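You operate a simulated robot arm through the tools that you are given. There is no shell and no other tool. Be economical: measure what you need, move in short steps, check, and stop when the job is done.

Carry out the task below with a simulated robot arm. There is one attempt and no reset: what you move stays moved.

TASK
Press the purple cue shaft's loose tip home, then rack it again.
Fine: in the cue jig, tip toward the press knob; PRESS till the lamp is green, then OFF; same row; leave the others.
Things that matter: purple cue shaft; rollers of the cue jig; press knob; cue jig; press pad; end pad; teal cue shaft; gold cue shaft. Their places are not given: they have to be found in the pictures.

It is judged by the outcome, as a careful person would: the job done as asked, and still so three seconds after it is handed in. It fails if anything else is knocked over, pushed out of place, dropped, spilled or broken.

THE ROBOT
A 6-joint arm with a two-finger parallel gripper, fixed in place. Base frame: the origin is at the foot of the arm, x ahead of it, y to its left, z up; the work surface is at about z = 898. Lengths are in mm, angles in degrees, forces in N, time in s.
With the tool pointing down near the work surface it reaches from about 240 to 640 mm from the base axis. Its first joint turns from -66.0 to 66.0 degrees. Payload 2.7 kg.
Tool frame: the origin (TCP) lies between the finger pads and is the grasp point; the fingertips stand 23 mm ahead of it; z points along the fingers, y is the line along which they close. The gripper opens to 94 mm. The fingers are 38 mm wide and 10 mm thick; the gripper's body (54 by 96 mm) begins 39 mm behind the TCP.
Orientation is told as [roll, pitch, yaw] about the base's x, y, z axes, in that order, counted from this pose: with the fingers straight down and closing along the base's y, the tool's x points along the base's -x, its y along +y and its z along -z.

THE INTERFACE
- The arm moves only by the tool nudge_tool. Its argument "steps" is a list of rows, each an object (a shift or turn left out is 0, a gripper value left out holds the last) with "delta_pos": the shift along the tool's x, y, z in mm, a list of three; "turn": the turn, a rotation vector about the tool's x, y, z in degrees, a list of three; "jaw": the opening, from 0 (shut) to 1 (fully open). In form: [{"delta_pos": [dx, dy, dz], "turn": [ax, ay, az], "jaw": jaw}, ...]. A call has 1 to 10 rows; each row is the pose to reach, as a shift and turn from the pose commanded when the call began, along the tool's axes at that moment. A row lasts 0.2 s, in which the tool goes at most 50 mm and 8.6 degrees; a call with a longer step from one row to the next is refused whole, and so is a gripper value outside its range. A pose out of reach is approached as far as the arm can. The call stops where the force on the tool passes 70 N (or 10 N more than at its start, if that is more) or the arm is blocked; 0.2 s more then pass. The fingers move at their own pace (about 45 mm/s each) and stop on an object; they squeeze with about 36 N. The grip force told is the motor's: it shows also when the fingers shut on nothing. Time passes only in rows, and 0.2 s behind the last, so rows that repeat a pose let the fingers close. It gives the time, the measured TCP pose, the force on the tool (base axes), the opening and the grip force at its end, in the units of the frame above (readings bear some noise), and new pictures: "show" is both (left out), scene, wrist or none.
- Cameras (640 x 400 px; columns grow to the right, rows downward): "scene" is fixed at [55.8, -413.3, 1429.1]; the picture's right is [0.92, -0.38, 0.00], its down [-0.12, -0.29, -0.95] and it looks along [0.36, 0.88, -0.31] (base axes); focal length 336 px, centre (320, 200). "wrist" rides on the gripper at [-39, 0, -44] in the tool frame; the picture's right is [0.00, -1.00, 0.00], its down [0.97, 0.00, -0.24] and it looks along [0.24, 0.00, 0.97] (tool axes); focal length 218 px, centre (320, 200).
- measure_at(camera, pixels): for up to 12 pixels [column, row] of the newest picture of that camera ("zoom" is the newest enlarged one), the place [x, y, z] in the base frame of the surface seen there, good to about 2 mm. No time passes.
- zoom(camera, box): a new picture of the part [left, top, right, bottom] of that camera's present view, enlarged. No time passes.
- close_job(): hands the job in; it is judged then, once.

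Work in short steps. Measure before you move; look again where a grasp or a placing could have gone wrong, and mend it. You have 80 turns and 120 pictures in all, the two below and enlarged ones among them. Open the gripper and draw the arm clear of the work before you hand the job in, unless the task says otherwise; then end with one line.

The tools are called after "Request:" by a JSON object that holds its "method" and its "body". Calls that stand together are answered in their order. nudge_tool: Moves the arm, as the interface text tells. Its arguments: {"type":"object","properties":{"steps":{"type":"array","items":{"type":"object","properties":{"delta_pos":{"type":"array","items":{"type":"number"}},"turn":{"type":"array","items":{"type":"number"}},"jaw":{"type":"number"}}}},"show":{"type":"string","enum":["both","scene","wrist","none"]}},"required":["steps"]} The other tools are called the same way: measure_at (camera, pixels) gives the place of the surface under pixels of a picture; zoom (camera, box) takes an enlarged picture of a part of a camera's view; close_job () hands the job in.

At the start:

```text
time_s: 0.0
eef_pos: [254.4, 251.6, 1268.0]
tool_rot: [0.1, 0.0, 0.1]
contact_force: [0.0, -0.4, -0.2]
gripper_width: 94.1
grasp_force: 0.0
```

scene: 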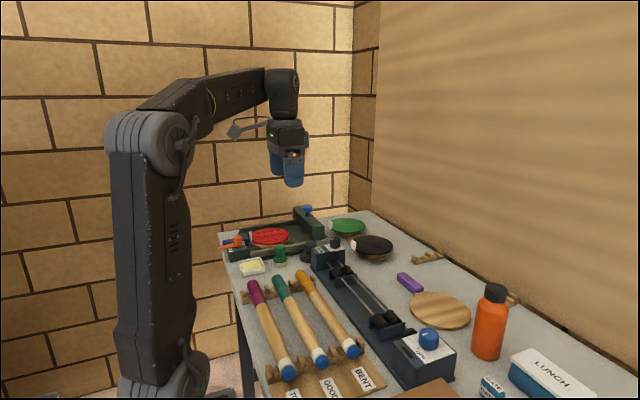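
wrist: 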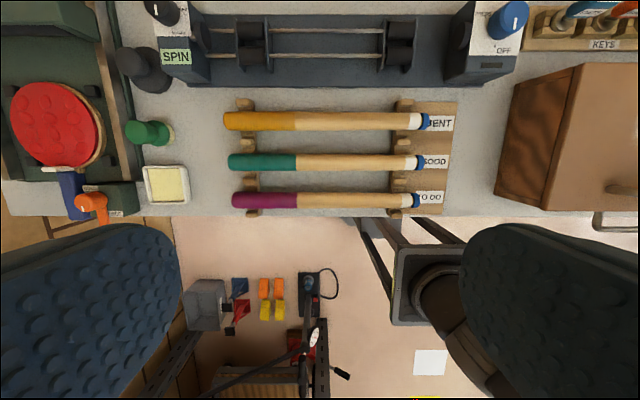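

I'll look closer at the rack and the jig first.

Request:
{"method": "zoom", "body": {"camera": "wrist", "box": [110, 0, 550, 220]}}

Request:
{"method": "zoom", "body": {"camera": "scene", "box": [230, 220, 470, 400]}}

Request:
{"method": "measure_at", "body": {"camera": "wrist", "pixels": [[240, 201], [296, 200], [360, 200], [405, 200], [417, 200], [250, 212], [400, 212], [235, 121], [425, 121], [232, 161], [420, 162], [320, 161]]}}

Request:
{"method": "measure_at", "body": {"camera": "wrist", "pixels": [[252, 30], [252, 62], [398, 30], [398, 62], [452, 45], [490, 50], [510, 18], [205, 40], [320, 75], [320, 29], [320, 55], [165, 8]]}}

```text
1.45 times, centred on (330, 110) of wrist
```

zoom: 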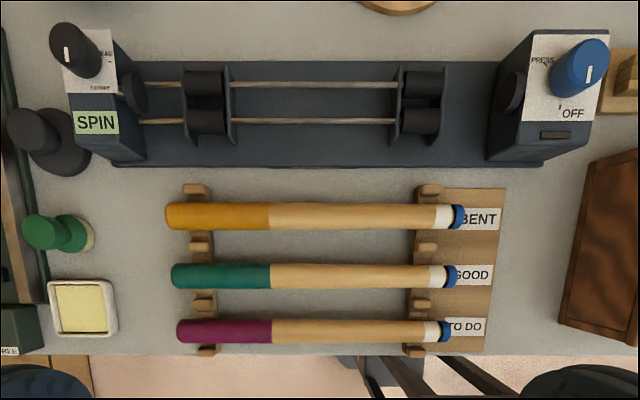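

```text
2.22 times, centred on (350, 310) of scene
```

zoom: 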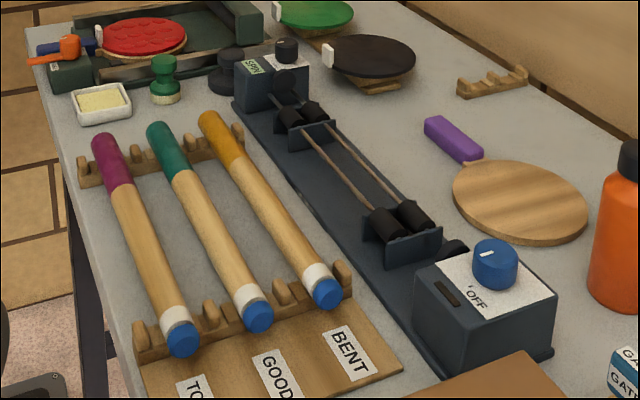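

```text
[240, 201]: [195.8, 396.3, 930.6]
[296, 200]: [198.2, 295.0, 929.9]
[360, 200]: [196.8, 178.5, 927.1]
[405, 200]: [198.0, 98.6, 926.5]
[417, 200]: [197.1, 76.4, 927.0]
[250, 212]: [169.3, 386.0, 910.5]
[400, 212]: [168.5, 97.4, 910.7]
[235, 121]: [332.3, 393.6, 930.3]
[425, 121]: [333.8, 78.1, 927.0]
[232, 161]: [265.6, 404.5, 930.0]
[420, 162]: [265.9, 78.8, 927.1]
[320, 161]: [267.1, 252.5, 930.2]
```

```text
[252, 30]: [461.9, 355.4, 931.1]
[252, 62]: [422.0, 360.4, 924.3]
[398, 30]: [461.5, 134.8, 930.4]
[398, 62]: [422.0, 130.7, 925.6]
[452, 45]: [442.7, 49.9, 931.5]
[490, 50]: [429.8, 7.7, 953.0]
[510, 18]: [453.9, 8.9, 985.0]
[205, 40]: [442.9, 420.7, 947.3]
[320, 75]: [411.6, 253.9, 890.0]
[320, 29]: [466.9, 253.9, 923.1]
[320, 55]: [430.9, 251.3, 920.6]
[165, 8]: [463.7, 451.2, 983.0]
```

Shafts lie along y with the tips at low y; the press housing is at y≈10. I turn the tool so it closes along x and come lower for better measuring.

Request:
{"method": "nudge_tool", "body": {"steps": [{"delta_pos": [-5, -1, 8], "turn": [0, 0, -8.5]}, {"delta_pos": [-10, -2, 16], "turn": [0, 0, -17]}, {"delta_pos": [-15, -4, 24], "turn": [0, 0, -25.5]}, {"delta_pos": [-20, -5, 32], "turn": [0, 0, -34]}, {"delta_pos": [-25, -6, 40], "turn": [0, 0, -42.5]}, {"delta_pos": [-30, -7, 48], "turn": [0, 0, -51]}, {"delta_pos": [-35, -8, 56], "turn": [0, 0, -59.5]}, {"delta_pos": [-40, -9, 64], "turn": [0, 0, -68]}, {"delta_pos": [-45, -10, 72], "turn": [0, 0, -76.5]}, {"delta_pos": [-50, -12, 80], "turn": [0, 0, -85]}], "show": "none"}}

Request:
{"method": "nudge_tool", "body": {"steps": [{"turn": [0, 0, -5]}, {"turn": [0, 0, -5]}]}}

```text
time_s: 2.2
eef_pos: [303.8, 240.6, 1188.2]
tool_rot: [0.0, -0.2, 85.3]
contact_force: [-0.3, -0.1, -0.5]
gripper_width: 93.9
grasp_force: 0.1
```

```text
time_s: 2.8
eef_pos: [305.1, 240.7, 1188.2]
tool_rot: [0.0, -0.3, 90.2]
contact_force: [-0.5, -0.3, -0.5]
gripper_width: 94.1
grasp_force: 0.0
```

scene: 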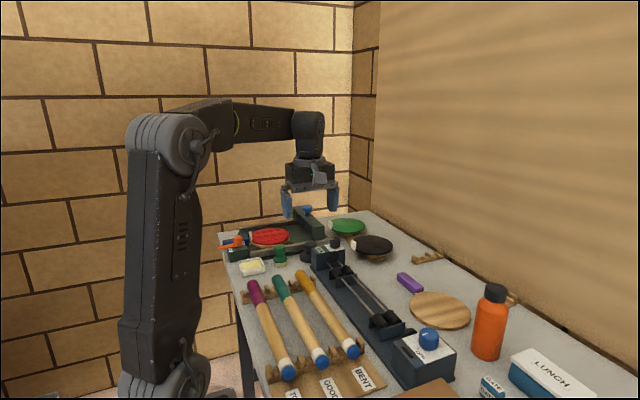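
wrist: 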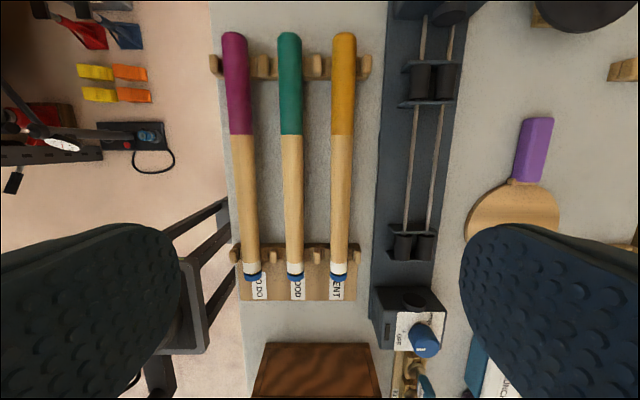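

Measuring jig details and the purple shaft on enlarged views.

Request:
{"method": "zoom", "body": {"camera": "wrist", "box": [350, 220, 478, 370]}}

Request:
{"method": "measure_at", "body": {"camera": "wrist", "pixels": [[403, 243], [424, 245], [403, 237], [424, 237], [412, 296], [427, 335], [402, 340], [407, 210], [432, 210], [418, 85], [444, 85], [450, 10]]}}

Request:
{"method": "measure_at", "body": {"camera": "wrist", "pixels": [[235, 35], [240, 132], [246, 200], [251, 255], [252, 268], [253, 276], [238, 200], [254, 200], [228, 80], [247, 80], [236, 248], [272, 248]]}}

Request:
{"method": "zoom", "body": {"camera": "wrist", "box": [380, 0, 500, 120]}}

```text
2.67 times, centred on (414, 295) of wrist
```

zoom: 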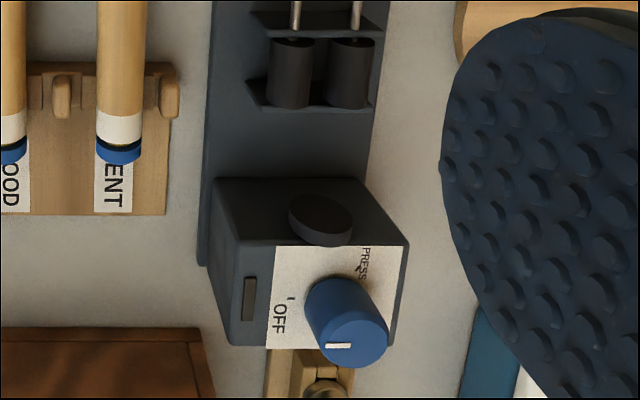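

```text
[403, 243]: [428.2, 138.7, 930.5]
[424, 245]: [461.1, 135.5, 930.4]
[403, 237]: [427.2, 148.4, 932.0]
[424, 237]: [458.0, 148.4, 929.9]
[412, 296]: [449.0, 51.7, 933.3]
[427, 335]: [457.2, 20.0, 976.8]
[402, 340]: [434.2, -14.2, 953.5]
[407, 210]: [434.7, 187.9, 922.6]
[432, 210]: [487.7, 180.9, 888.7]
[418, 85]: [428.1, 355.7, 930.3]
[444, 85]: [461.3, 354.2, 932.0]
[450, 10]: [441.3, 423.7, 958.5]
```

```text
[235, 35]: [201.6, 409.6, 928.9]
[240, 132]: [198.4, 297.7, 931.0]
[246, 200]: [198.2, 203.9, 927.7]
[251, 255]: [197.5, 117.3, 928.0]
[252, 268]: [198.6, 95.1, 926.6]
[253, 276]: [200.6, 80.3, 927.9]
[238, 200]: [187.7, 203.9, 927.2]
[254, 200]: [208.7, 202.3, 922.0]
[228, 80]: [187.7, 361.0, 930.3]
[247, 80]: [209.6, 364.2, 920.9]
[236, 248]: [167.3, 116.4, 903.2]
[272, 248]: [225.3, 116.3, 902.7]
```

```text
3.33 times, centred on (440, 60) of wrist
```

zoom: 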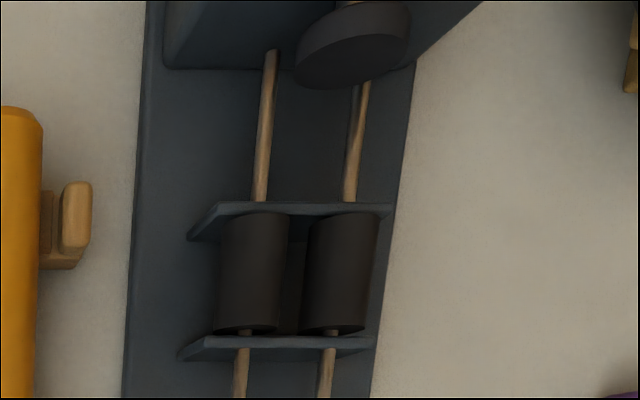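

Request:
{"method": "measure_at", "body": {"camera": "zoom", "pixels": [[345, 75], [370, 70], [320, 80], [370, 20], [395, 40], [310, 45], [250, 215], [340, 215], [250, 325], [335, 325], [265, 100], [353, 150]]}}

Request:
{"method": "measure_at", "body": {"camera": "wrist", "pixels": [[408, 294], [414, 292], [420, 298], [412, 300], [405, 297], [416, 308]]}}

```text
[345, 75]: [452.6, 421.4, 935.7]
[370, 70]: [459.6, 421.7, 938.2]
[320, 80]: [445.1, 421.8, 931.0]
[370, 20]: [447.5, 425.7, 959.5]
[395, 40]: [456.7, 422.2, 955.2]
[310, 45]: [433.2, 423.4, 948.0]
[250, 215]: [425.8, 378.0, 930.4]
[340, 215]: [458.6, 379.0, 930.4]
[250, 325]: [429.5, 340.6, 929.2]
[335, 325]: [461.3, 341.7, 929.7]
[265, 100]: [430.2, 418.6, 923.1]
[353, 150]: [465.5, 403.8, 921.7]
```

```text
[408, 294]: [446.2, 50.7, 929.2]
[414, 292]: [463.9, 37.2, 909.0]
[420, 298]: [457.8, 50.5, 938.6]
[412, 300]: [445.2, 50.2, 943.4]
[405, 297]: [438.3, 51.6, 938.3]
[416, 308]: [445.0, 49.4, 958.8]
```

Rollers: axes at x≈428/461 (centre ≈444.5), tops z≈930; end pad face y≈421.5, press pad face y≈51; purple shaft x≈198, y 75–410. I move above its middle with jaws half open.

Request:
{"method": "nudge_tool", "body": {"steps": [{"delta_pos": [-1, 27, 20], "jaw": 0.5}, {"delta_pos": [-2, 60, 50], "jaw": 0.5}, {"delta_pos": [-3, 90, 85], "jaw": 0.5}, {"delta_pos": [-4, 107, 125], "jaw": 0.5}, {"delta_pos": [-4, 107, 165], "jaw": 0.5}, {"delta_pos": [-4, 107, 198], "jaw": 0.5}, {"delta_pos": [-4, 107, 198], "jaw": 0.5}]}}

```text
time_s: 4.4
eef_pos: [196.2, 244.3, 989.0]
tool_rot: [0.0, -0.2, 90.0]
contact_force: [-0.3, -0.5, -0.6]
gripper_width: 46.8
grasp_force: 0.0
```

scene: 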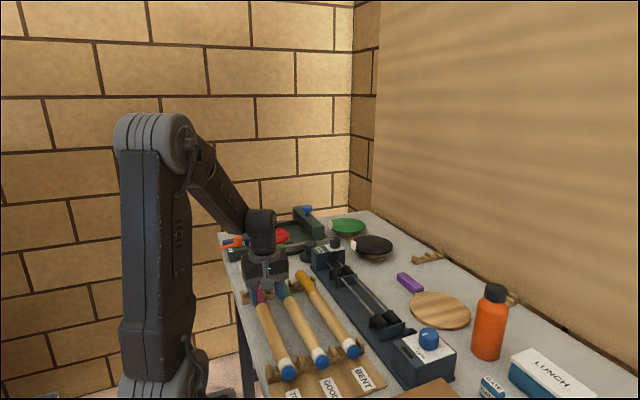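
wrist: 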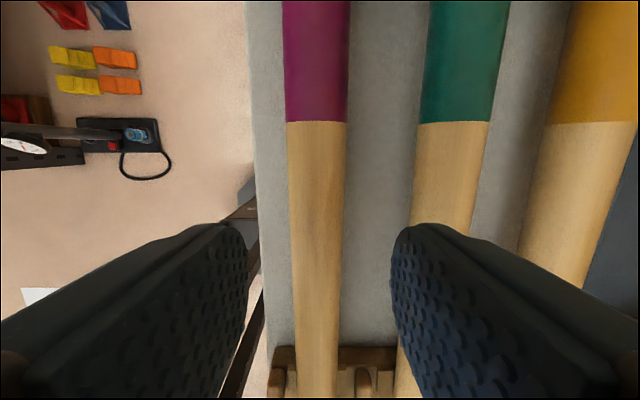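

Aligned (shaft centred at column ~318). Descend to z≈927 and close.

Request:
{"method": "nudge_tool", "body": {"steps": [{"delta_pos": [0, -1, 25]}, {"delta_pos": [0, -1, 45]}, {"delta_pos": [0, -1, 61]}, {"delta_pos": [0, -1, 61]}], "show": "wrist"}}

Request:
{"method": "nudge_tool", "body": {"steps": [{"jaw": 0.15}, {"jaw": 0.15}, {"jaw": 0.15}, {"jaw": 0.15}]}}

```text
time_s: 5.4
eef_pos: [199.5, 246.4, 926.7]
tool_rot: [0.0, -0.2, 90.1]
contact_force: [-0.2, 0.6, -0.2]
gripper_width: 47.2
grasp_force: 0.1
```

wrist: 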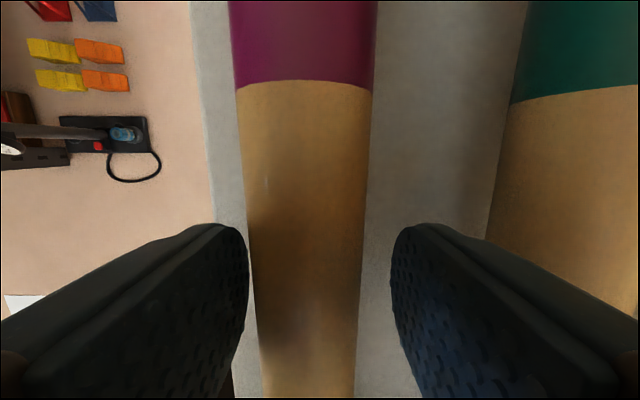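

```text
time_s: 6.4
eef_pos: [195.5, 243.9, 927.1]
tool_rot: [0.3, 0.0, 90.0]
contact_force: [-47.9, 3.1, 18.2]
gripper_width: 30.8
grasp_force: 35.4
```

scene: 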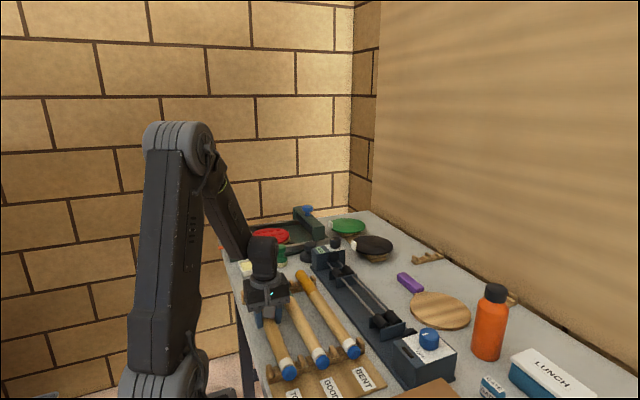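
wrist: 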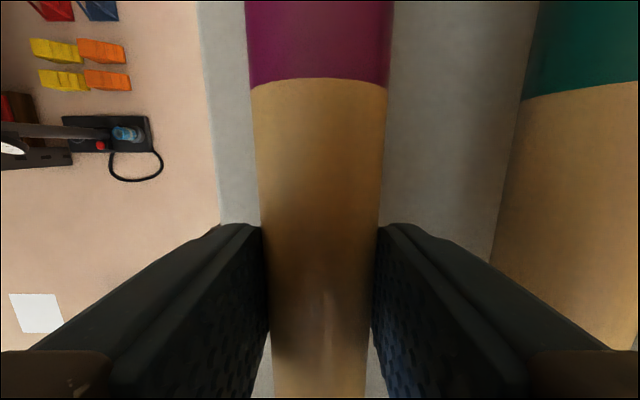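

Gripped (30.8 mm) but with a sideways load of -48 N; I relieve it by shifting a few mm toward -x before lifting.

Request:
{"method": "nudge_tool", "body": {"steps": [{"delta_pos": [0, 2, 0]}, {"delta_pos": [0, 2, 0]}], "show": "none"}}

```text
time_s: 7.0
eef_pos: [195.9, 244.5, 927.4]
tool_rot: [0.1, -0.1, 90.0]
contact_force: [-25.4, -5.7, 7.9]
gripper_width: 31.3
grasp_force: 35.6
```

Request:
{"method": "nudge_tool", "body": {"steps": [{"delta_pos": [0, 2, 0]}, {"delta_pos": [0, 2, -4]}, {"delta_pos": [0, 2, -8]}], "show": "wrist"}}

```text
time_s: 7.8
eef_pos: [195.2, 245.2, 936.2]
tool_rot: [-0.1, -0.2, 90.1]
contact_force: [0.0, 0.8, -2.2]
gripper_width: 31.2
grasp_force: 36.2
```

wrist: 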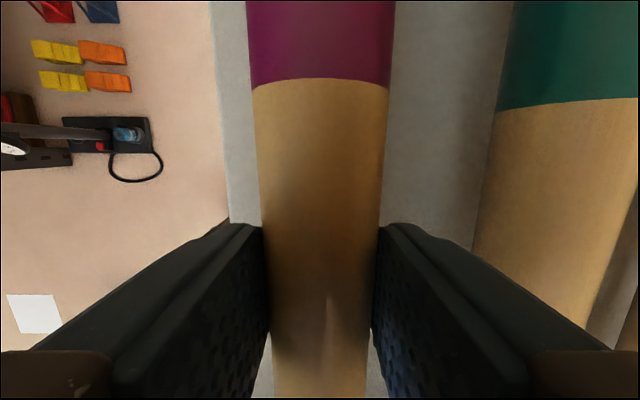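

Lifted free. Raise to about z=1040.

Request:
{"method": "nudge_tool", "body": {"steps": [{"delta_pos": [0, 0, -15]}, {"delta_pos": [0, 0, -35]}, {"delta_pos": [0, 0, -58]}, {"delta_pos": [0, 0, -80]}, {"delta_pos": [0, 0, -96]}, {"delta_pos": [0, 0, -104]}, {"delta_pos": [0, 0, -104]}]}}

```text
time_s: 9.4
eef_pos: [197.0, 245.6, 1040.9]
tool_rot: [0.1, -0.3, 90.1]
contact_force: [0.9, -0.2, -2.1]
gripper_width: 30.9
grasp_force: 35.8
```

scene: 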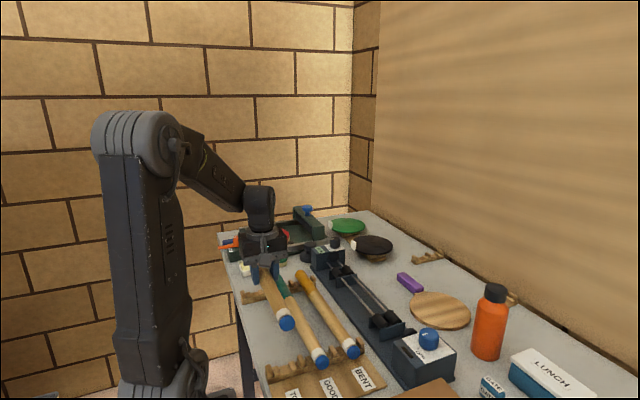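
wrist: 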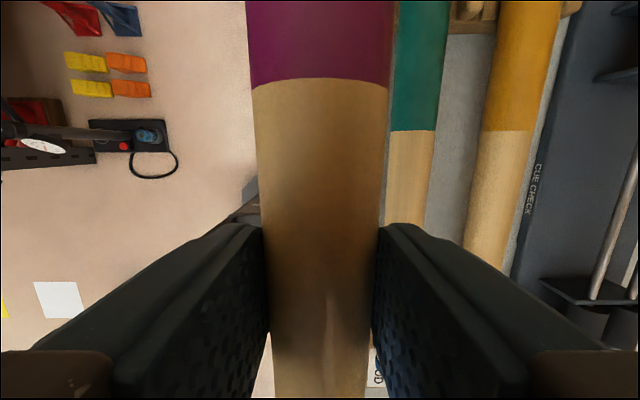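

Check the tip's place and the shaft's level while held.

Request:
{"method": "zoom", "body": {"camera": "scene", "box": [230, 240, 390, 340]}}

Request:
{"method": "measure_at", "body": {"camera": "scene", "pixels": [[287, 324], [282, 310], [279, 300], [275, 290]]}}

Request:
{"method": "measure_at", "body": {"camera": "wrist", "pixels": [[320, 20], [320, 78], [320, 140], [320, 390]]}}

```text
4.00 times, centred on (310, 290) of scene
```

zoom: 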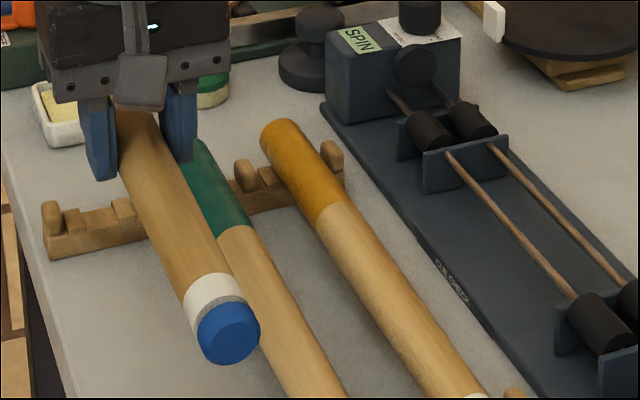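

```text
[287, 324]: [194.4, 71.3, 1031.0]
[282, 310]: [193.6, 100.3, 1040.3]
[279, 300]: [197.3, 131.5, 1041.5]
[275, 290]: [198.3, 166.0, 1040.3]
```

```text
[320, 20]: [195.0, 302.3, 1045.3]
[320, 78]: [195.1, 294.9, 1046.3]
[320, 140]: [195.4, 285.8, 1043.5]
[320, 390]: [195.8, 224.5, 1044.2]
```

Shaft is level, tip face y≈71, butt ≈411. Carry it over the rollers: +249 in x, +6 in y.

Request:
{"method": "nudge_tool", "body": {"steps": [{"delta_pos": [0, -20, 0]}, {"delta_pos": [-1, -55, 0]}, {"delta_pos": [-2, -95, 0]}, {"delta_pos": [-3, -135, 0]}, {"delta_pos": [-4, -175, 0]}, {"delta_pos": [-5, -212, 0]}, {"delta_pos": [-6, -238, 0]}, {"delta_pos": [-6, -249, 0]}, {"delta_pos": [-6, -249, 0]}]}}

```text
time_s: 11.4
eef_pos: [443.5, 248.9, 1040.1]
tool_rot: [-0.1, -0.2, 90.2]
contact_force: [-0.7, 0.3, -2.0]
gripper_width: 31.0
grasp_force: 36.0
```

scene: 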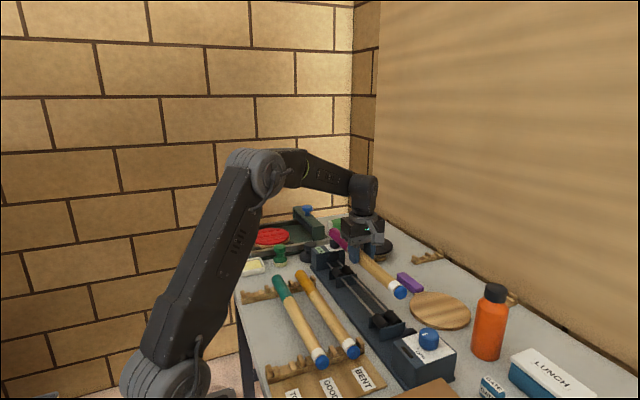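
wrist: 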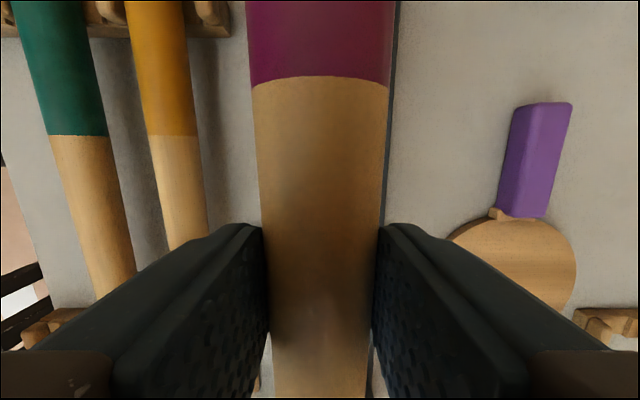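

Request:
{"method": "zoom", "body": {"camera": "scene", "box": [300, 210, 460, 310]}}

Request:
{"method": "measure_at", "body": {"camera": "scene", "pixels": [[400, 292], [393, 283], [386, 276], [332, 231], [336, 238], [335, 230]]}}

```text
4.00 times, centred on (380, 260) of scene
```

zoom: 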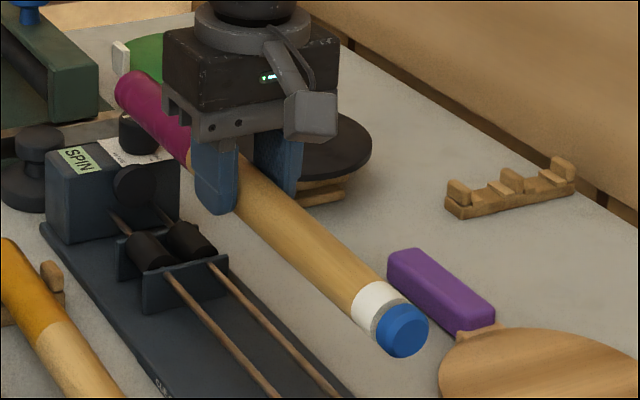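

```text
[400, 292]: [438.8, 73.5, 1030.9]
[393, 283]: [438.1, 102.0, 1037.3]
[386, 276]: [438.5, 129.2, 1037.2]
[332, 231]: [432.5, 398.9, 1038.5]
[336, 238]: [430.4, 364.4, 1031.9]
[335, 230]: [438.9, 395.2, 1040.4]
```

Request:
{"method": "measure_at", "body": {"camera": "zoom", "pixels": [[117, 90], [121, 78], [130, 73], [140, 75], [128, 105], [403, 330], [410, 335], [420, 345], [390, 320], [365, 300]]}}

```text
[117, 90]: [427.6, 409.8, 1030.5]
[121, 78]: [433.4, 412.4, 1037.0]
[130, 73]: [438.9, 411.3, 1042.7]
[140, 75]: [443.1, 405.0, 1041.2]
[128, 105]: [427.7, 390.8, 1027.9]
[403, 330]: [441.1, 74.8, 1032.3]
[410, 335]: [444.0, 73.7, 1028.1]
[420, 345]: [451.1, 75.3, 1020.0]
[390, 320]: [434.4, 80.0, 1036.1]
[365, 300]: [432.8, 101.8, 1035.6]
```

Butt edge ≈413, tip face ≈74.5. Adjust +1 in x, +3 in y, descend to just above the rollers.

Request:
{"method": "nudge_tool", "body": {"steps": [{"delta_pos": [-3, -1, 10]}, {"delta_pos": [-3, -1, 30]}, {"delta_pos": [-3, -1, 50]}, {"delta_pos": [-3, -1, 66]}, {"delta_pos": [-3, -1, 76]}, {"delta_pos": [-3, -1, 76]}]}}

Request:
{"method": "zoom", "body": {"camera": "scene", "box": [300, 220, 460, 340]}}

```text
time_s: 12.8
eef_pos: [447.4, 253.9, 968.7]
tool_rot: [-0.7, -0.4, 90.4]
contact_force: [8.8, -2.2, 30.6]
gripper_width: 31.2
grasp_force: 35.8
```

scene: 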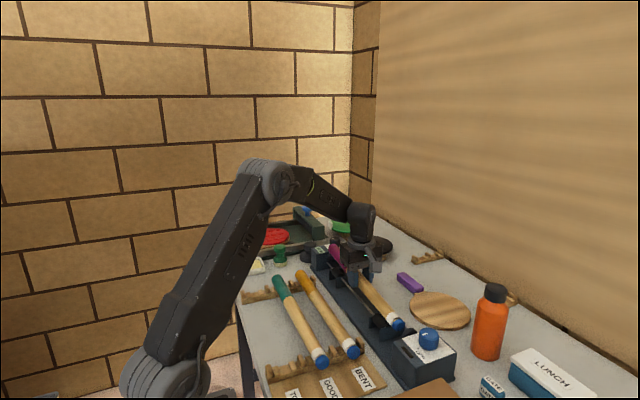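
wrist: 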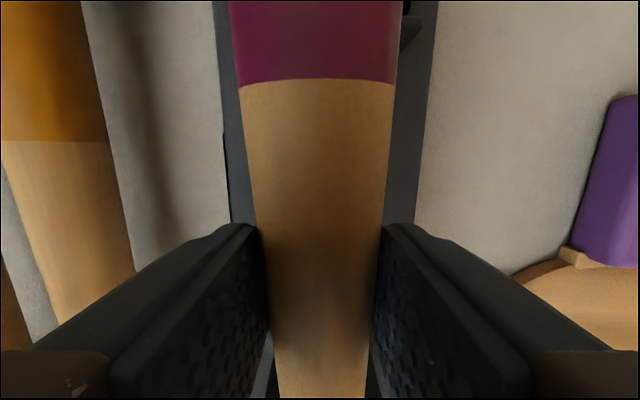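

```text
3.33 times, centred on (380, 280) of scene
```

zoom: 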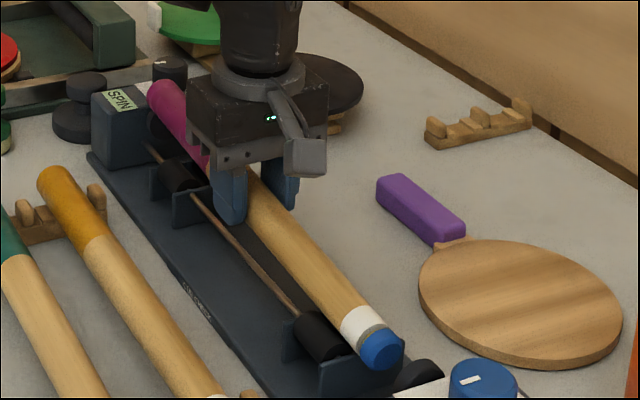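

Early contact (30 N up at z≈968). I back off slightly by raising 10 mm and measure what the shaft hits.

Request:
{"method": "measure_at", "body": {"camera": "wrist", "pixels": [[315, 10], [315, 70], [316, 140], [320, 390], [405, 25], [412, 15], [405, 8]]}}

Request:
{"method": "measure_at", "body": {"camera": "zoom", "pixels": [[382, 350], [365, 315], [330, 285], [290, 240], [160, 85], [150, 95], [170, 130], [160, 125], [185, 175], [320, 335]]}}

Request:
{"method": "zoom", "body": {"camera": "scene", "box": [315, 230, 375, 275]}}

Request:
{"method": "zoom", "body": {"camera": "scene", "box": [360, 290, 440, 350]}}

```text
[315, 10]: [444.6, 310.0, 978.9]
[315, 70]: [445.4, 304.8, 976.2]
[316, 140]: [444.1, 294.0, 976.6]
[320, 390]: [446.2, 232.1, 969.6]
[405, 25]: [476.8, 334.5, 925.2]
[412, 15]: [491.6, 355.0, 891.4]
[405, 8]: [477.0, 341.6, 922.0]
```

```text
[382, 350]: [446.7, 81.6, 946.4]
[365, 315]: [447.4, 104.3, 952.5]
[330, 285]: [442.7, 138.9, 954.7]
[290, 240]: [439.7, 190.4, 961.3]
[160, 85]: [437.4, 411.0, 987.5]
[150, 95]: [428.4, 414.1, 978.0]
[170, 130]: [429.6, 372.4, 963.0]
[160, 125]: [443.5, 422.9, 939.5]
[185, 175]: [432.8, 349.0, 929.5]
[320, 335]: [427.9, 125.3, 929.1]
```

```text
8.89 times, centred on (345, 252) of scene
```

zoom: 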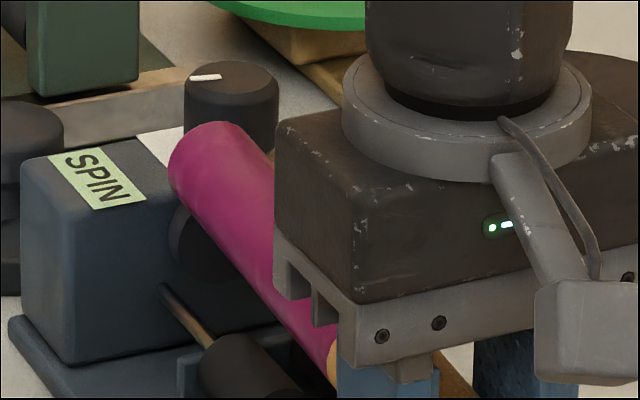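

```text
6.67 times, centred on (400, 320) of scene
```

zoom: 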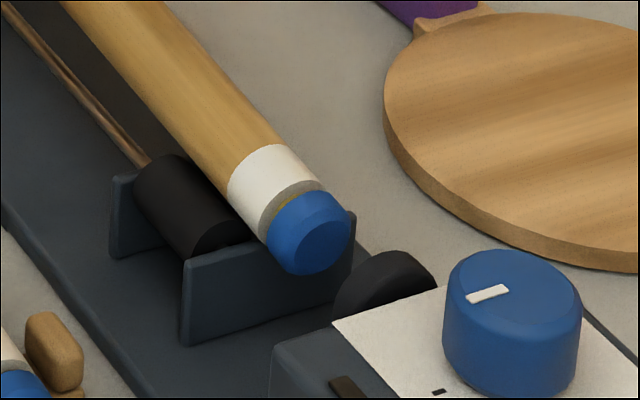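

The shaft is pitched ~6.5° (top z 987 at butt, 952 near tip): the butt caught on the end pad's upper edge, so it reaches further than the visible edge. I lift 22, shift 8 toward -y, and tilt the tool 6.5° to level it.

Request:
{"method": "nudge_tool", "body": {"steps": [{"delta_pos": [0, 0, -8]}, {"delta_pos": [0, 0, -22]}, {"delta_pos": [4, 0, -22], "turn": [0, 2, 0]}, {"delta_pos": [8, 0, -22], "turn": [0, 4.5, 0]}, {"delta_pos": [8, 0, -22], "turn": [0, 6.5, 0]}, {"delta_pos": [8, 0, -22], "turn": [0, 6.5, 0]}], "show": "scene"}}

Request:
{"method": "zoom", "body": {"camera": "scene", "box": [300, 220, 460, 340]}}

```text
time_s: 14.2
eef_pos: [445.7, 246.1, 985.8]
tool_rot: [0.1, 6.3, 90.1]
contact_force: [0.6, 0.2, -2.7]
gripper_width: 31.4
grasp_force: 35.8
```

scene: 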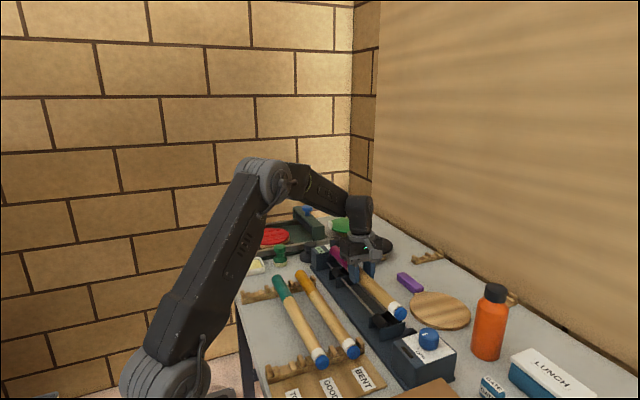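

```text
3.33 times, centred on (380, 280) of scene
```

zoom: 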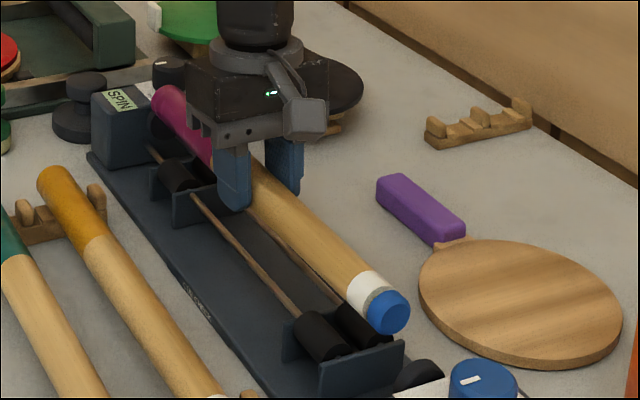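

Request:
{"method": "measure_at", "body": {"camera": "zoom", "pixels": [[378, 308], [385, 320], [365, 285], [335, 252], [300, 215], [163, 87], [156, 92], [153, 105], [170, 95]]}}

Request:
{"method": "zoom", "body": {"camera": "scene", "box": [315, 230, 375, 275]}}

```text
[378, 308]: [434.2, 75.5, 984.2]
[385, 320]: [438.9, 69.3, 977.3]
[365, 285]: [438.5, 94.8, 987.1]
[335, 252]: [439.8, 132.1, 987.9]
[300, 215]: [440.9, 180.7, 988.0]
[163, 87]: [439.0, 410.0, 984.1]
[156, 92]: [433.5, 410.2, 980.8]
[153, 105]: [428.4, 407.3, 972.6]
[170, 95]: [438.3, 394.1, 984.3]
```

```text
8.89 times, centred on (345, 252) of scene
```

zoom: 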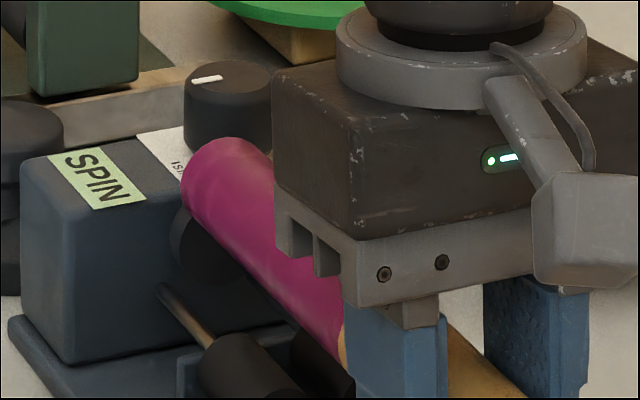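

Nearly level now. Lower 24 while shifting another 4 toward -y for clearance at the end pad.

Request:
{"method": "nudge_tool", "body": {"steps": [{"delta_pos": [4, 0, 0.5]}, {"delta_pos": [2.9, 0, 10.4]}, {"delta_pos": [1.8, 0, 20.3]}, {"delta_pos": [1.3, 0, 24.3]}, {"delta_pos": [1.3, 0, 24.3]}]}}

Request:
{"method": "zoom", "body": {"camera": "scene", "box": [300, 220, 460, 340]}}

```text
time_s: 15.4
eef_pos: [446.6, 242.0, 962.7]
tool_rot: [-0.1, 6.3, 90.1]
contact_force: [0.0, 0.4, -2.2]
gripper_width: 30.9
grasp_force: 36.2
```

scene: 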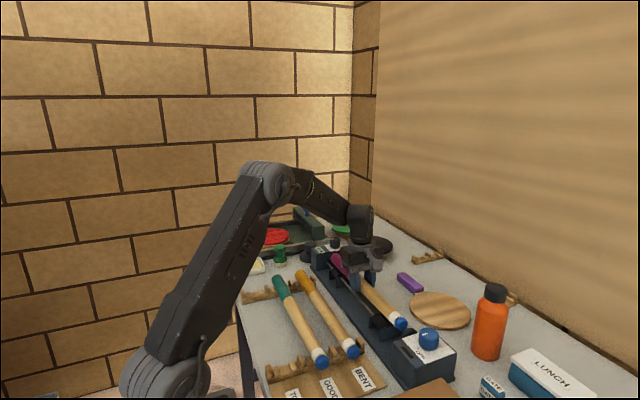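
wrist: 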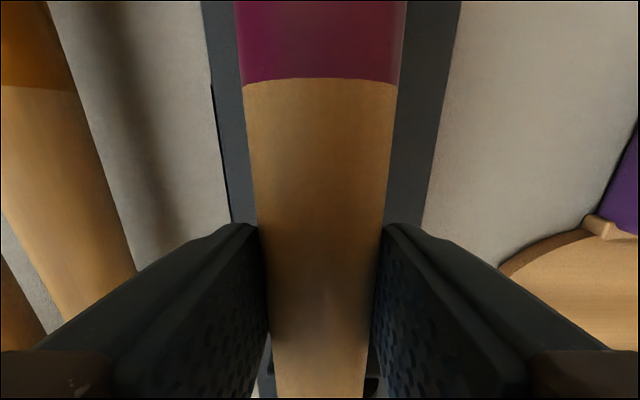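

```text
3.33 times, centred on (380, 280) of scene
```

zoom: 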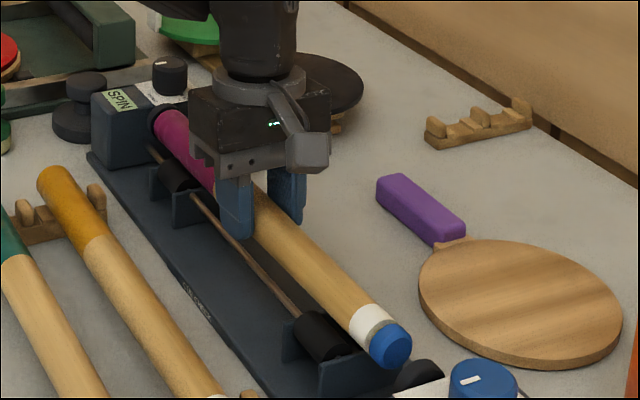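

No contact, butt now in front of the end pad. Continue down gently.

Request:
{"method": "nudge_tool", "body": {"steps": [{"delta_pos": [-0.4, 0, 3]}, {"delta_pos": [-0.7, 0, 6]}, {"delta_pos": [-0.7, 0, 6]}], "show": "none"}}

```text
time_s: 16.2
eef_pos: [446.4, 243.0, 958.4]
tool_rot: [-0.3, 6.2, 90.0]
contact_force: [4.2, -3.4, 6.8]
gripper_width: 31.2
grasp_force: 36.5
```

Request:
{"method": "zoom", "body": {"camera": "scene", "box": [300, 220, 460, 340]}}

Request:
{"method": "zoom", "body": {"camera": "scene", "box": [315, 230, 375, 275]}}

```text
3.33 times, centred on (380, 280) of scene
```

zoom: 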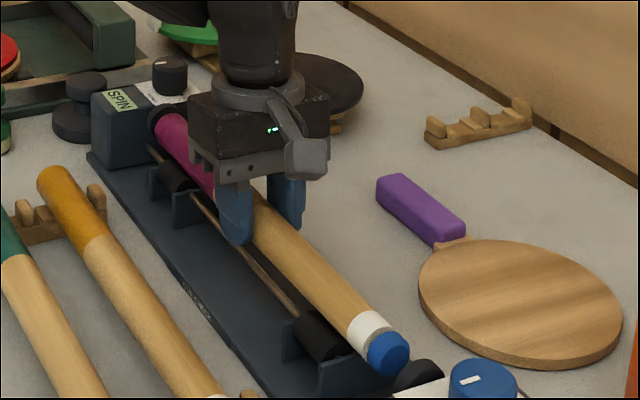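

```text
8.89 times, centred on (345, 252) of scene
```

zoom: 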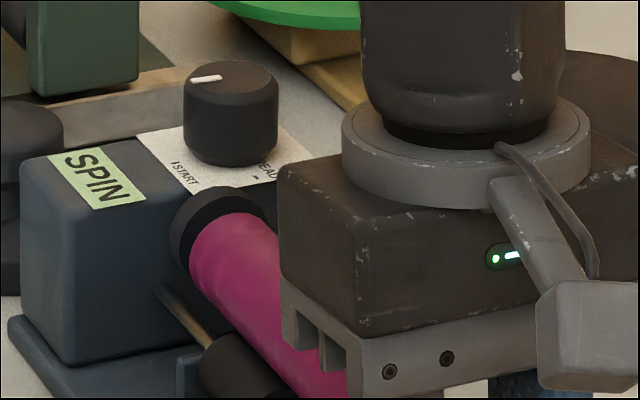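

Request:
{"method": "measure_at", "body": {"camera": "zoom", "pixels": [[215, 225], [240, 220], [250, 260], [195, 270], [215, 200]]}}

Request:
{"method": "measure_at", "body": {"camera": "scene", "pixels": [[393, 298], [388, 292], [380, 283], [402, 307], [400, 305]]}}

```text
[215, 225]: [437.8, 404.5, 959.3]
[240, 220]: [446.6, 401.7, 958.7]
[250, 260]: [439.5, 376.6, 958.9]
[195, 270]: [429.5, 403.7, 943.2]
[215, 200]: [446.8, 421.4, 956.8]
```

```text
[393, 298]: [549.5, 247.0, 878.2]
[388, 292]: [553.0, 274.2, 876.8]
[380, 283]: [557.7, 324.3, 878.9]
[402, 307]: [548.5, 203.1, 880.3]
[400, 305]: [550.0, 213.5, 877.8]
```

Request:
{"method": "measure_at", "body": {"camera": "scene", "pixels": [[394, 316], [388, 308], [380, 297], [372, 287], [397, 325], [400, 327]]}}

```text
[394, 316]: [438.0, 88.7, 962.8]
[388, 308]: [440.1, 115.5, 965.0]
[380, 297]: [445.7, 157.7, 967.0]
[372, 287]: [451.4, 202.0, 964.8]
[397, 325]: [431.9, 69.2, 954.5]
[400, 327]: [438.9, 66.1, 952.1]
```

Butt rests on its rollers (top 959); the tip end is ~8 mm high. Tilt back 2° while lowering 4.

Request:
{"method": "nudge_tool", "body": {"steps": [{"delta_pos": [-0.2, 0, 2], "turn": [0, -1, 0]}, {"delta_pos": [-0.4, 0, 4], "turn": [0, -2, 0]}, {"delta_pos": [-0.4, 0, 4], "turn": [0, -2, 0]}], "show": "scene"}}

Request:
{"method": "measure_at", "body": {"camera": "scene", "pixels": [[394, 318], [388, 310], [380, 299], [372, 289], [334, 257], [338, 258]]}}

Request:
{"method": "zoom", "body": {"camera": "scene", "box": [300, 220, 460, 340]}}

```text
time_s: 17.0
eef_pos: [446.9, 242.5, 953.4]
tool_rot: [-0.4, 4.1, 90.1]
contact_force: [15.6, -5.4, 23.7]
gripper_width: 31.3
grasp_force: 35.9
```

scene: 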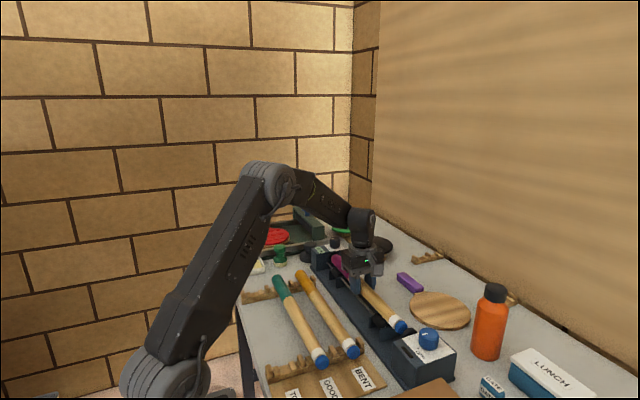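

```text
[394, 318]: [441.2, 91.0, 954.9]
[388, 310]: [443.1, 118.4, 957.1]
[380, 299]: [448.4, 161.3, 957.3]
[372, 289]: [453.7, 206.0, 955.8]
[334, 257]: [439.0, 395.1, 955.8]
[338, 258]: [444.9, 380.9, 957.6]
```

```text
3.33 times, centred on (380, 280) of scene
```

zoom: 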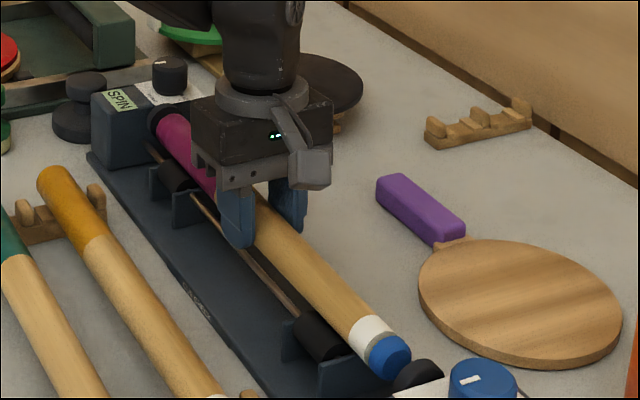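

Seated on both roller pairs (tops 955–958). Relieve the side load slightly, then open.

Request:
{"method": "nudge_tool", "body": {"steps": [{"delta_pos": [0, -1.5, -1.5]}, {"delta_pos": [0, -1.5, -1.5]}, {"delta_pos": [0, -1.5, -1.5], "jaw": 0.42}, {"delta_pos": [0, -1.5, -1.5], "jaw": 0.5}, {"delta_pos": [0, -1.5, -1.5], "jaw": 0.5}], "show": "wrist"}}

```text
time_s: 18.2
eef_pos: [447.4, 242.9, 954.0]
tool_rot: [0.1, 4.3, 90.1]
contact_force: [-0.4, 0.1, 0.5]
gripper_width: 47.3
grasp_force: 0.0
```

wrist: 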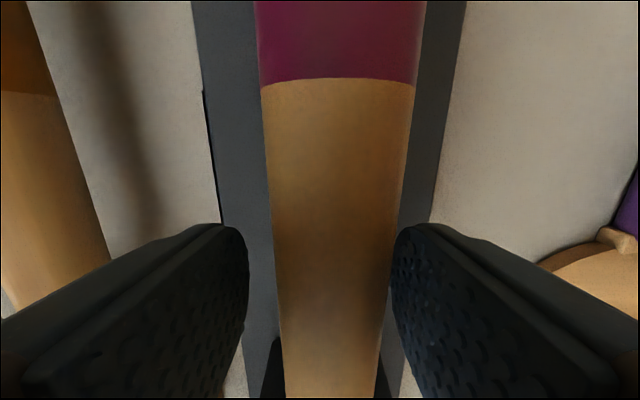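

Free. Retreat upward, level the tool and move over toward the press knob for a look.

Request:
{"method": "nudge_tool", "body": {"steps": [{"delta_pos": [0, 0, -20]}, {"delta_pos": [0, 0, -60]}, {"delta_pos": [0, 0, -100], "turn": [0, -2, 0]}, {"delta_pos": [20, 0, -140], "turn": [0, -4.3, 0]}, {"delta_pos": [60, 0, -150], "turn": [0, -4.3, 0]}, {"delta_pos": [105, 0, -150], "turn": [0, -4.3, 0]}, {"delta_pos": [150, 0, -150], "turn": [0, -4.3, 0]}, {"delta_pos": [180, 0, -150], "turn": [0, -4.3, 0]}, {"delta_pos": [180, 0, -150], "turn": [0, -4.3, 0]}]}}

Request:
{"method": "zoom", "body": {"camera": "scene", "box": [380, 290, 480, 390]}}

```text
time_s: 20.2
eef_pos: [447.6, 71.4, 1116.5]
tool_rot: [0.0, 0.0, 90.1]
contact_force: [0.3, 0.0, -0.1]
gripper_width: 47.2
grasp_force: 0.1
```

scene: 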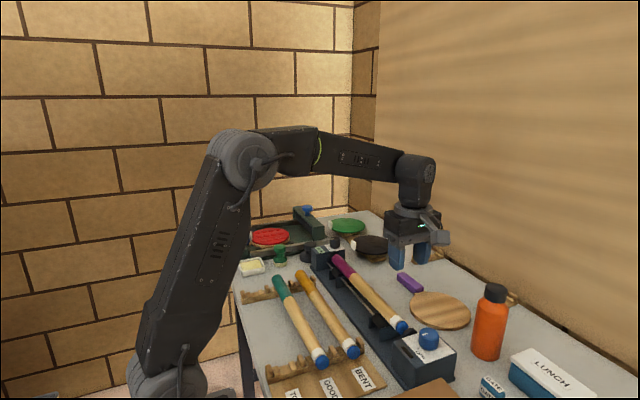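
wrist: 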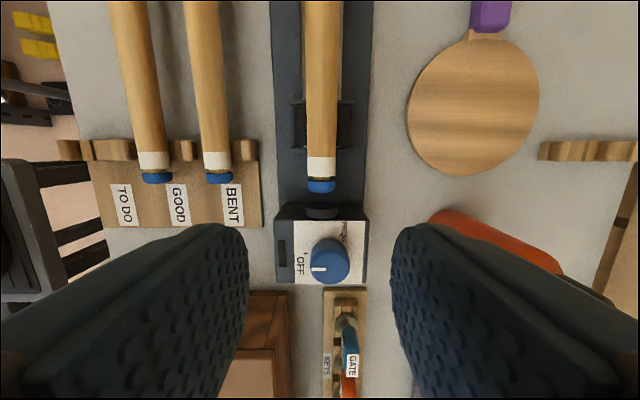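

```text
4.00 times, centred on (430, 340) of scene
```

zoom: 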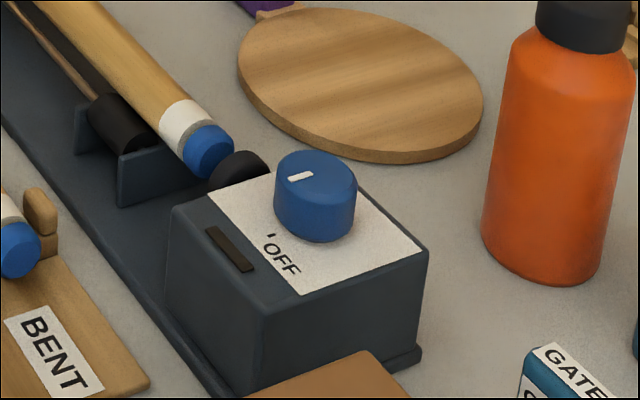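

Request:
{"method": "zoom", "body": {"camera": "wrist", "box": [260, 150, 390, 300]}}

Request:
{"method": "measure_at", "body": {"camera": "wrist", "pixels": [[331, 260], [312, 260], [349, 260], [331, 242], [331, 278], [300, 240], [360, 240], [282, 250], [321, 212], [322, 190], [278, 280], [362, 280]]}}

```text
2.67 times, centred on (325, 225) of wrist
```

zoom: 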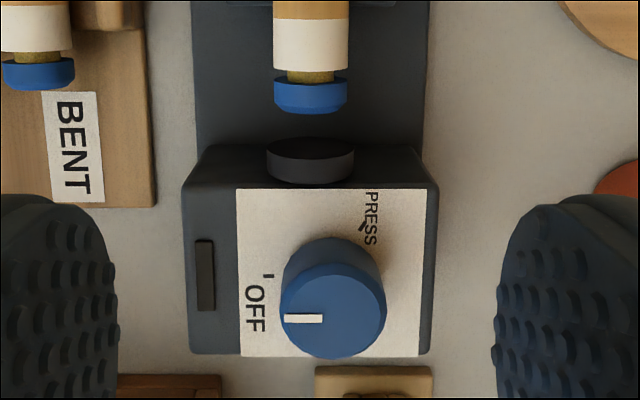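

```text
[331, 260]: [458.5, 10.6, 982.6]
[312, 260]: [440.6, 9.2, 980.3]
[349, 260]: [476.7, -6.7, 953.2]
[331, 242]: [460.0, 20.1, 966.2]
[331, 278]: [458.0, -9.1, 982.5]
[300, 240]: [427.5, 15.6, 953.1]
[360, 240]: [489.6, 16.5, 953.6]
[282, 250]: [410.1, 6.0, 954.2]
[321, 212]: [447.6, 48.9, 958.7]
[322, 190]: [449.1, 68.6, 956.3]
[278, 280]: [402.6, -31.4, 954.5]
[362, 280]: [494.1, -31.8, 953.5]
```

Request:
{"method": "measure_at", "body": {"camera": "zoom", "pixels": [[333, 310], [286, 310], [381, 310], [333, 266], [333, 355], [268, 276], [363, 227], [288, 318], [320, 318], [205, 275], [370, 215], [255, 310]]}}

```text
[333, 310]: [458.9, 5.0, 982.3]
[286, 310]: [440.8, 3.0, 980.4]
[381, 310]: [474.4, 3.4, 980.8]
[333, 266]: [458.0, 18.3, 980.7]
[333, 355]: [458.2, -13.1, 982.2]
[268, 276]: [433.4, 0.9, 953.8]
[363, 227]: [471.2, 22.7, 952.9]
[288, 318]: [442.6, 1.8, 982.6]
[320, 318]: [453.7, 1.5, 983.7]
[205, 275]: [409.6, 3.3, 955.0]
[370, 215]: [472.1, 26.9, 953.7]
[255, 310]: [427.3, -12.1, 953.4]
```

Knob centre ≈(458, 2), top z 982, pointing at OFF (-x, 180°); PRESS tick is at ~58°, so about -122° clockwise. Check the bottle's clearance before going in.

Request:
{"method": "measure_at", "body": {"camera": "scene", "pixels": [[490, 320], [474, 330], [495, 292], [487, 290], [505, 330], [440, 243], [432, 240]]}}

```text
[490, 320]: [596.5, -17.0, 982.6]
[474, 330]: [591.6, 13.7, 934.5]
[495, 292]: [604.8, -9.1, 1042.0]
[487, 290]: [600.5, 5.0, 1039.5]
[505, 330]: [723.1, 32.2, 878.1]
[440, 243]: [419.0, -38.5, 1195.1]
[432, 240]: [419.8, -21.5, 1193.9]
```

Request:
{"method": "measure_at", "body": {"camera": "wrist", "pixels": [[255, 300], [265, 330], [245, 370], [345, 335], [345, 370]]}}

Request:
{"method": "nudge_tool", "body": {"steps": [{"delta_pos": [30, -5, 20], "jaw": 0.6}, {"delta_pos": [69, -10.5, 50], "jaw": 0.6}, {"delta_pos": [69, -10.5, 86], "jaw": 0.6}, {"delta_pos": [69, -10.5, 86], "jaw": 0.6}]}}

```text
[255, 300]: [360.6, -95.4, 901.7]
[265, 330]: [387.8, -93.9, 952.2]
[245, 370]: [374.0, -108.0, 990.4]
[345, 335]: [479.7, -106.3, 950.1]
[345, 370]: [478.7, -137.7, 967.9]
```

```text
time_s: 21.2
eef_pos: [457.9, 7.2, 1030.6]
tool_rot: [0.0, 0.0, 90.1]
contact_force: [-0.3, -0.3, -0.2]
gripper_width: 56.6
grasp_force: 0.0
```

scene: 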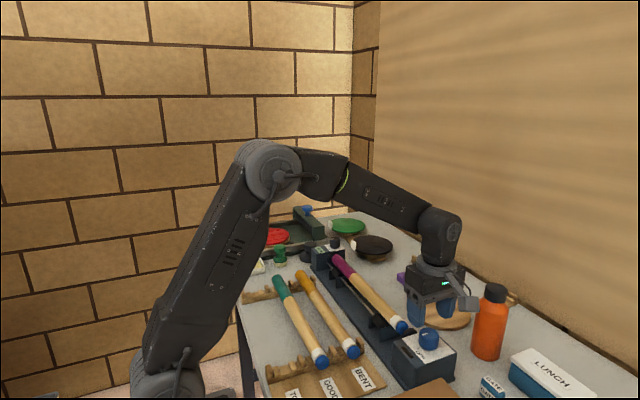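
wrist: 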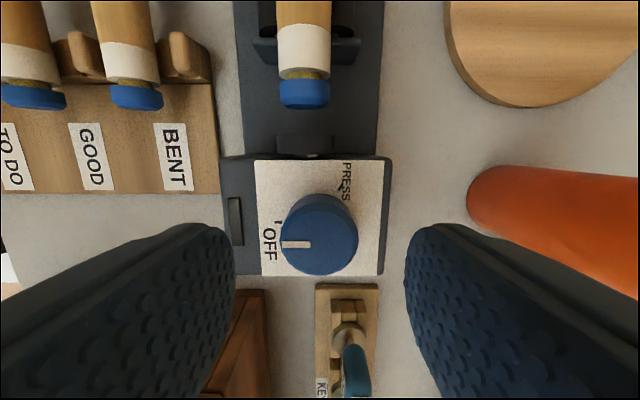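

Request:
{"method": "measure_at", "body": {"camera": "wrist", "pixels": [[319, 244], [284, 244], [356, 244], [320, 214], [320, 273], [284, 244]]}}

```text
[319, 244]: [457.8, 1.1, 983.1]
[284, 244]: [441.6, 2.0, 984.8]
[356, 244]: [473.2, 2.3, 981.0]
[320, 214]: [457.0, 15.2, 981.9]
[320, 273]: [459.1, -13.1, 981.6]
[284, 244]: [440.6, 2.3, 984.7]
```

Knob centre (457.5, 1.5). Descend over it with a 3 mm correction.

Request:
{"method": "nudge_tool", "body": {"steps": [{"delta_pos": [3, 0, 20]}, {"delta_pos": [3, 0, 40]}, {"delta_pos": [3, 0, 50]}, {"delta_pos": [3, 0, 50]}], "show": "wrist"}}

```text
time_s: 22.2
eef_pos: [458.8, 2.7, 980.1]
tool_rot: [0.0, 0.1, 90.1]
contact_force: [0.2, -0.4, -0.7]
gripper_width: 56.2
grasp_force: 0.0
```

wrist: 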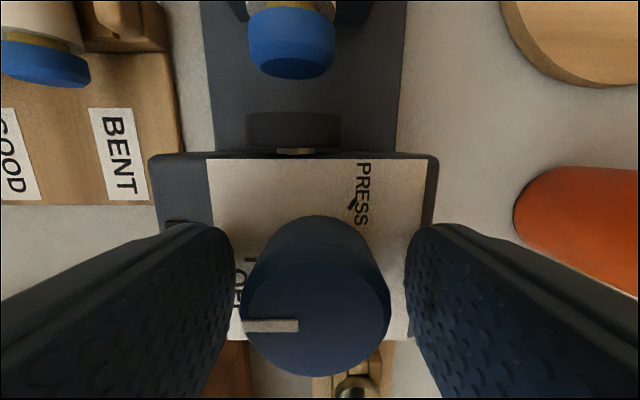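

Centred. Close on the knob.

Request:
{"method": "nudge_tool", "body": {"steps": [{"jaw": 0.3}, {"jaw": 0.2}, {"jaw": 0.2}, {"jaw": 0.2}], "show": "none"}}

```text
time_s: 23.2
eef_pos: [458.8, 2.7, 979.8]
tool_rot: [0.2, 0.1, 90.1]
contact_force: [-13.1, 0.3, 2.8]
gripper_width: 37.4
grasp_force: 45.6
```

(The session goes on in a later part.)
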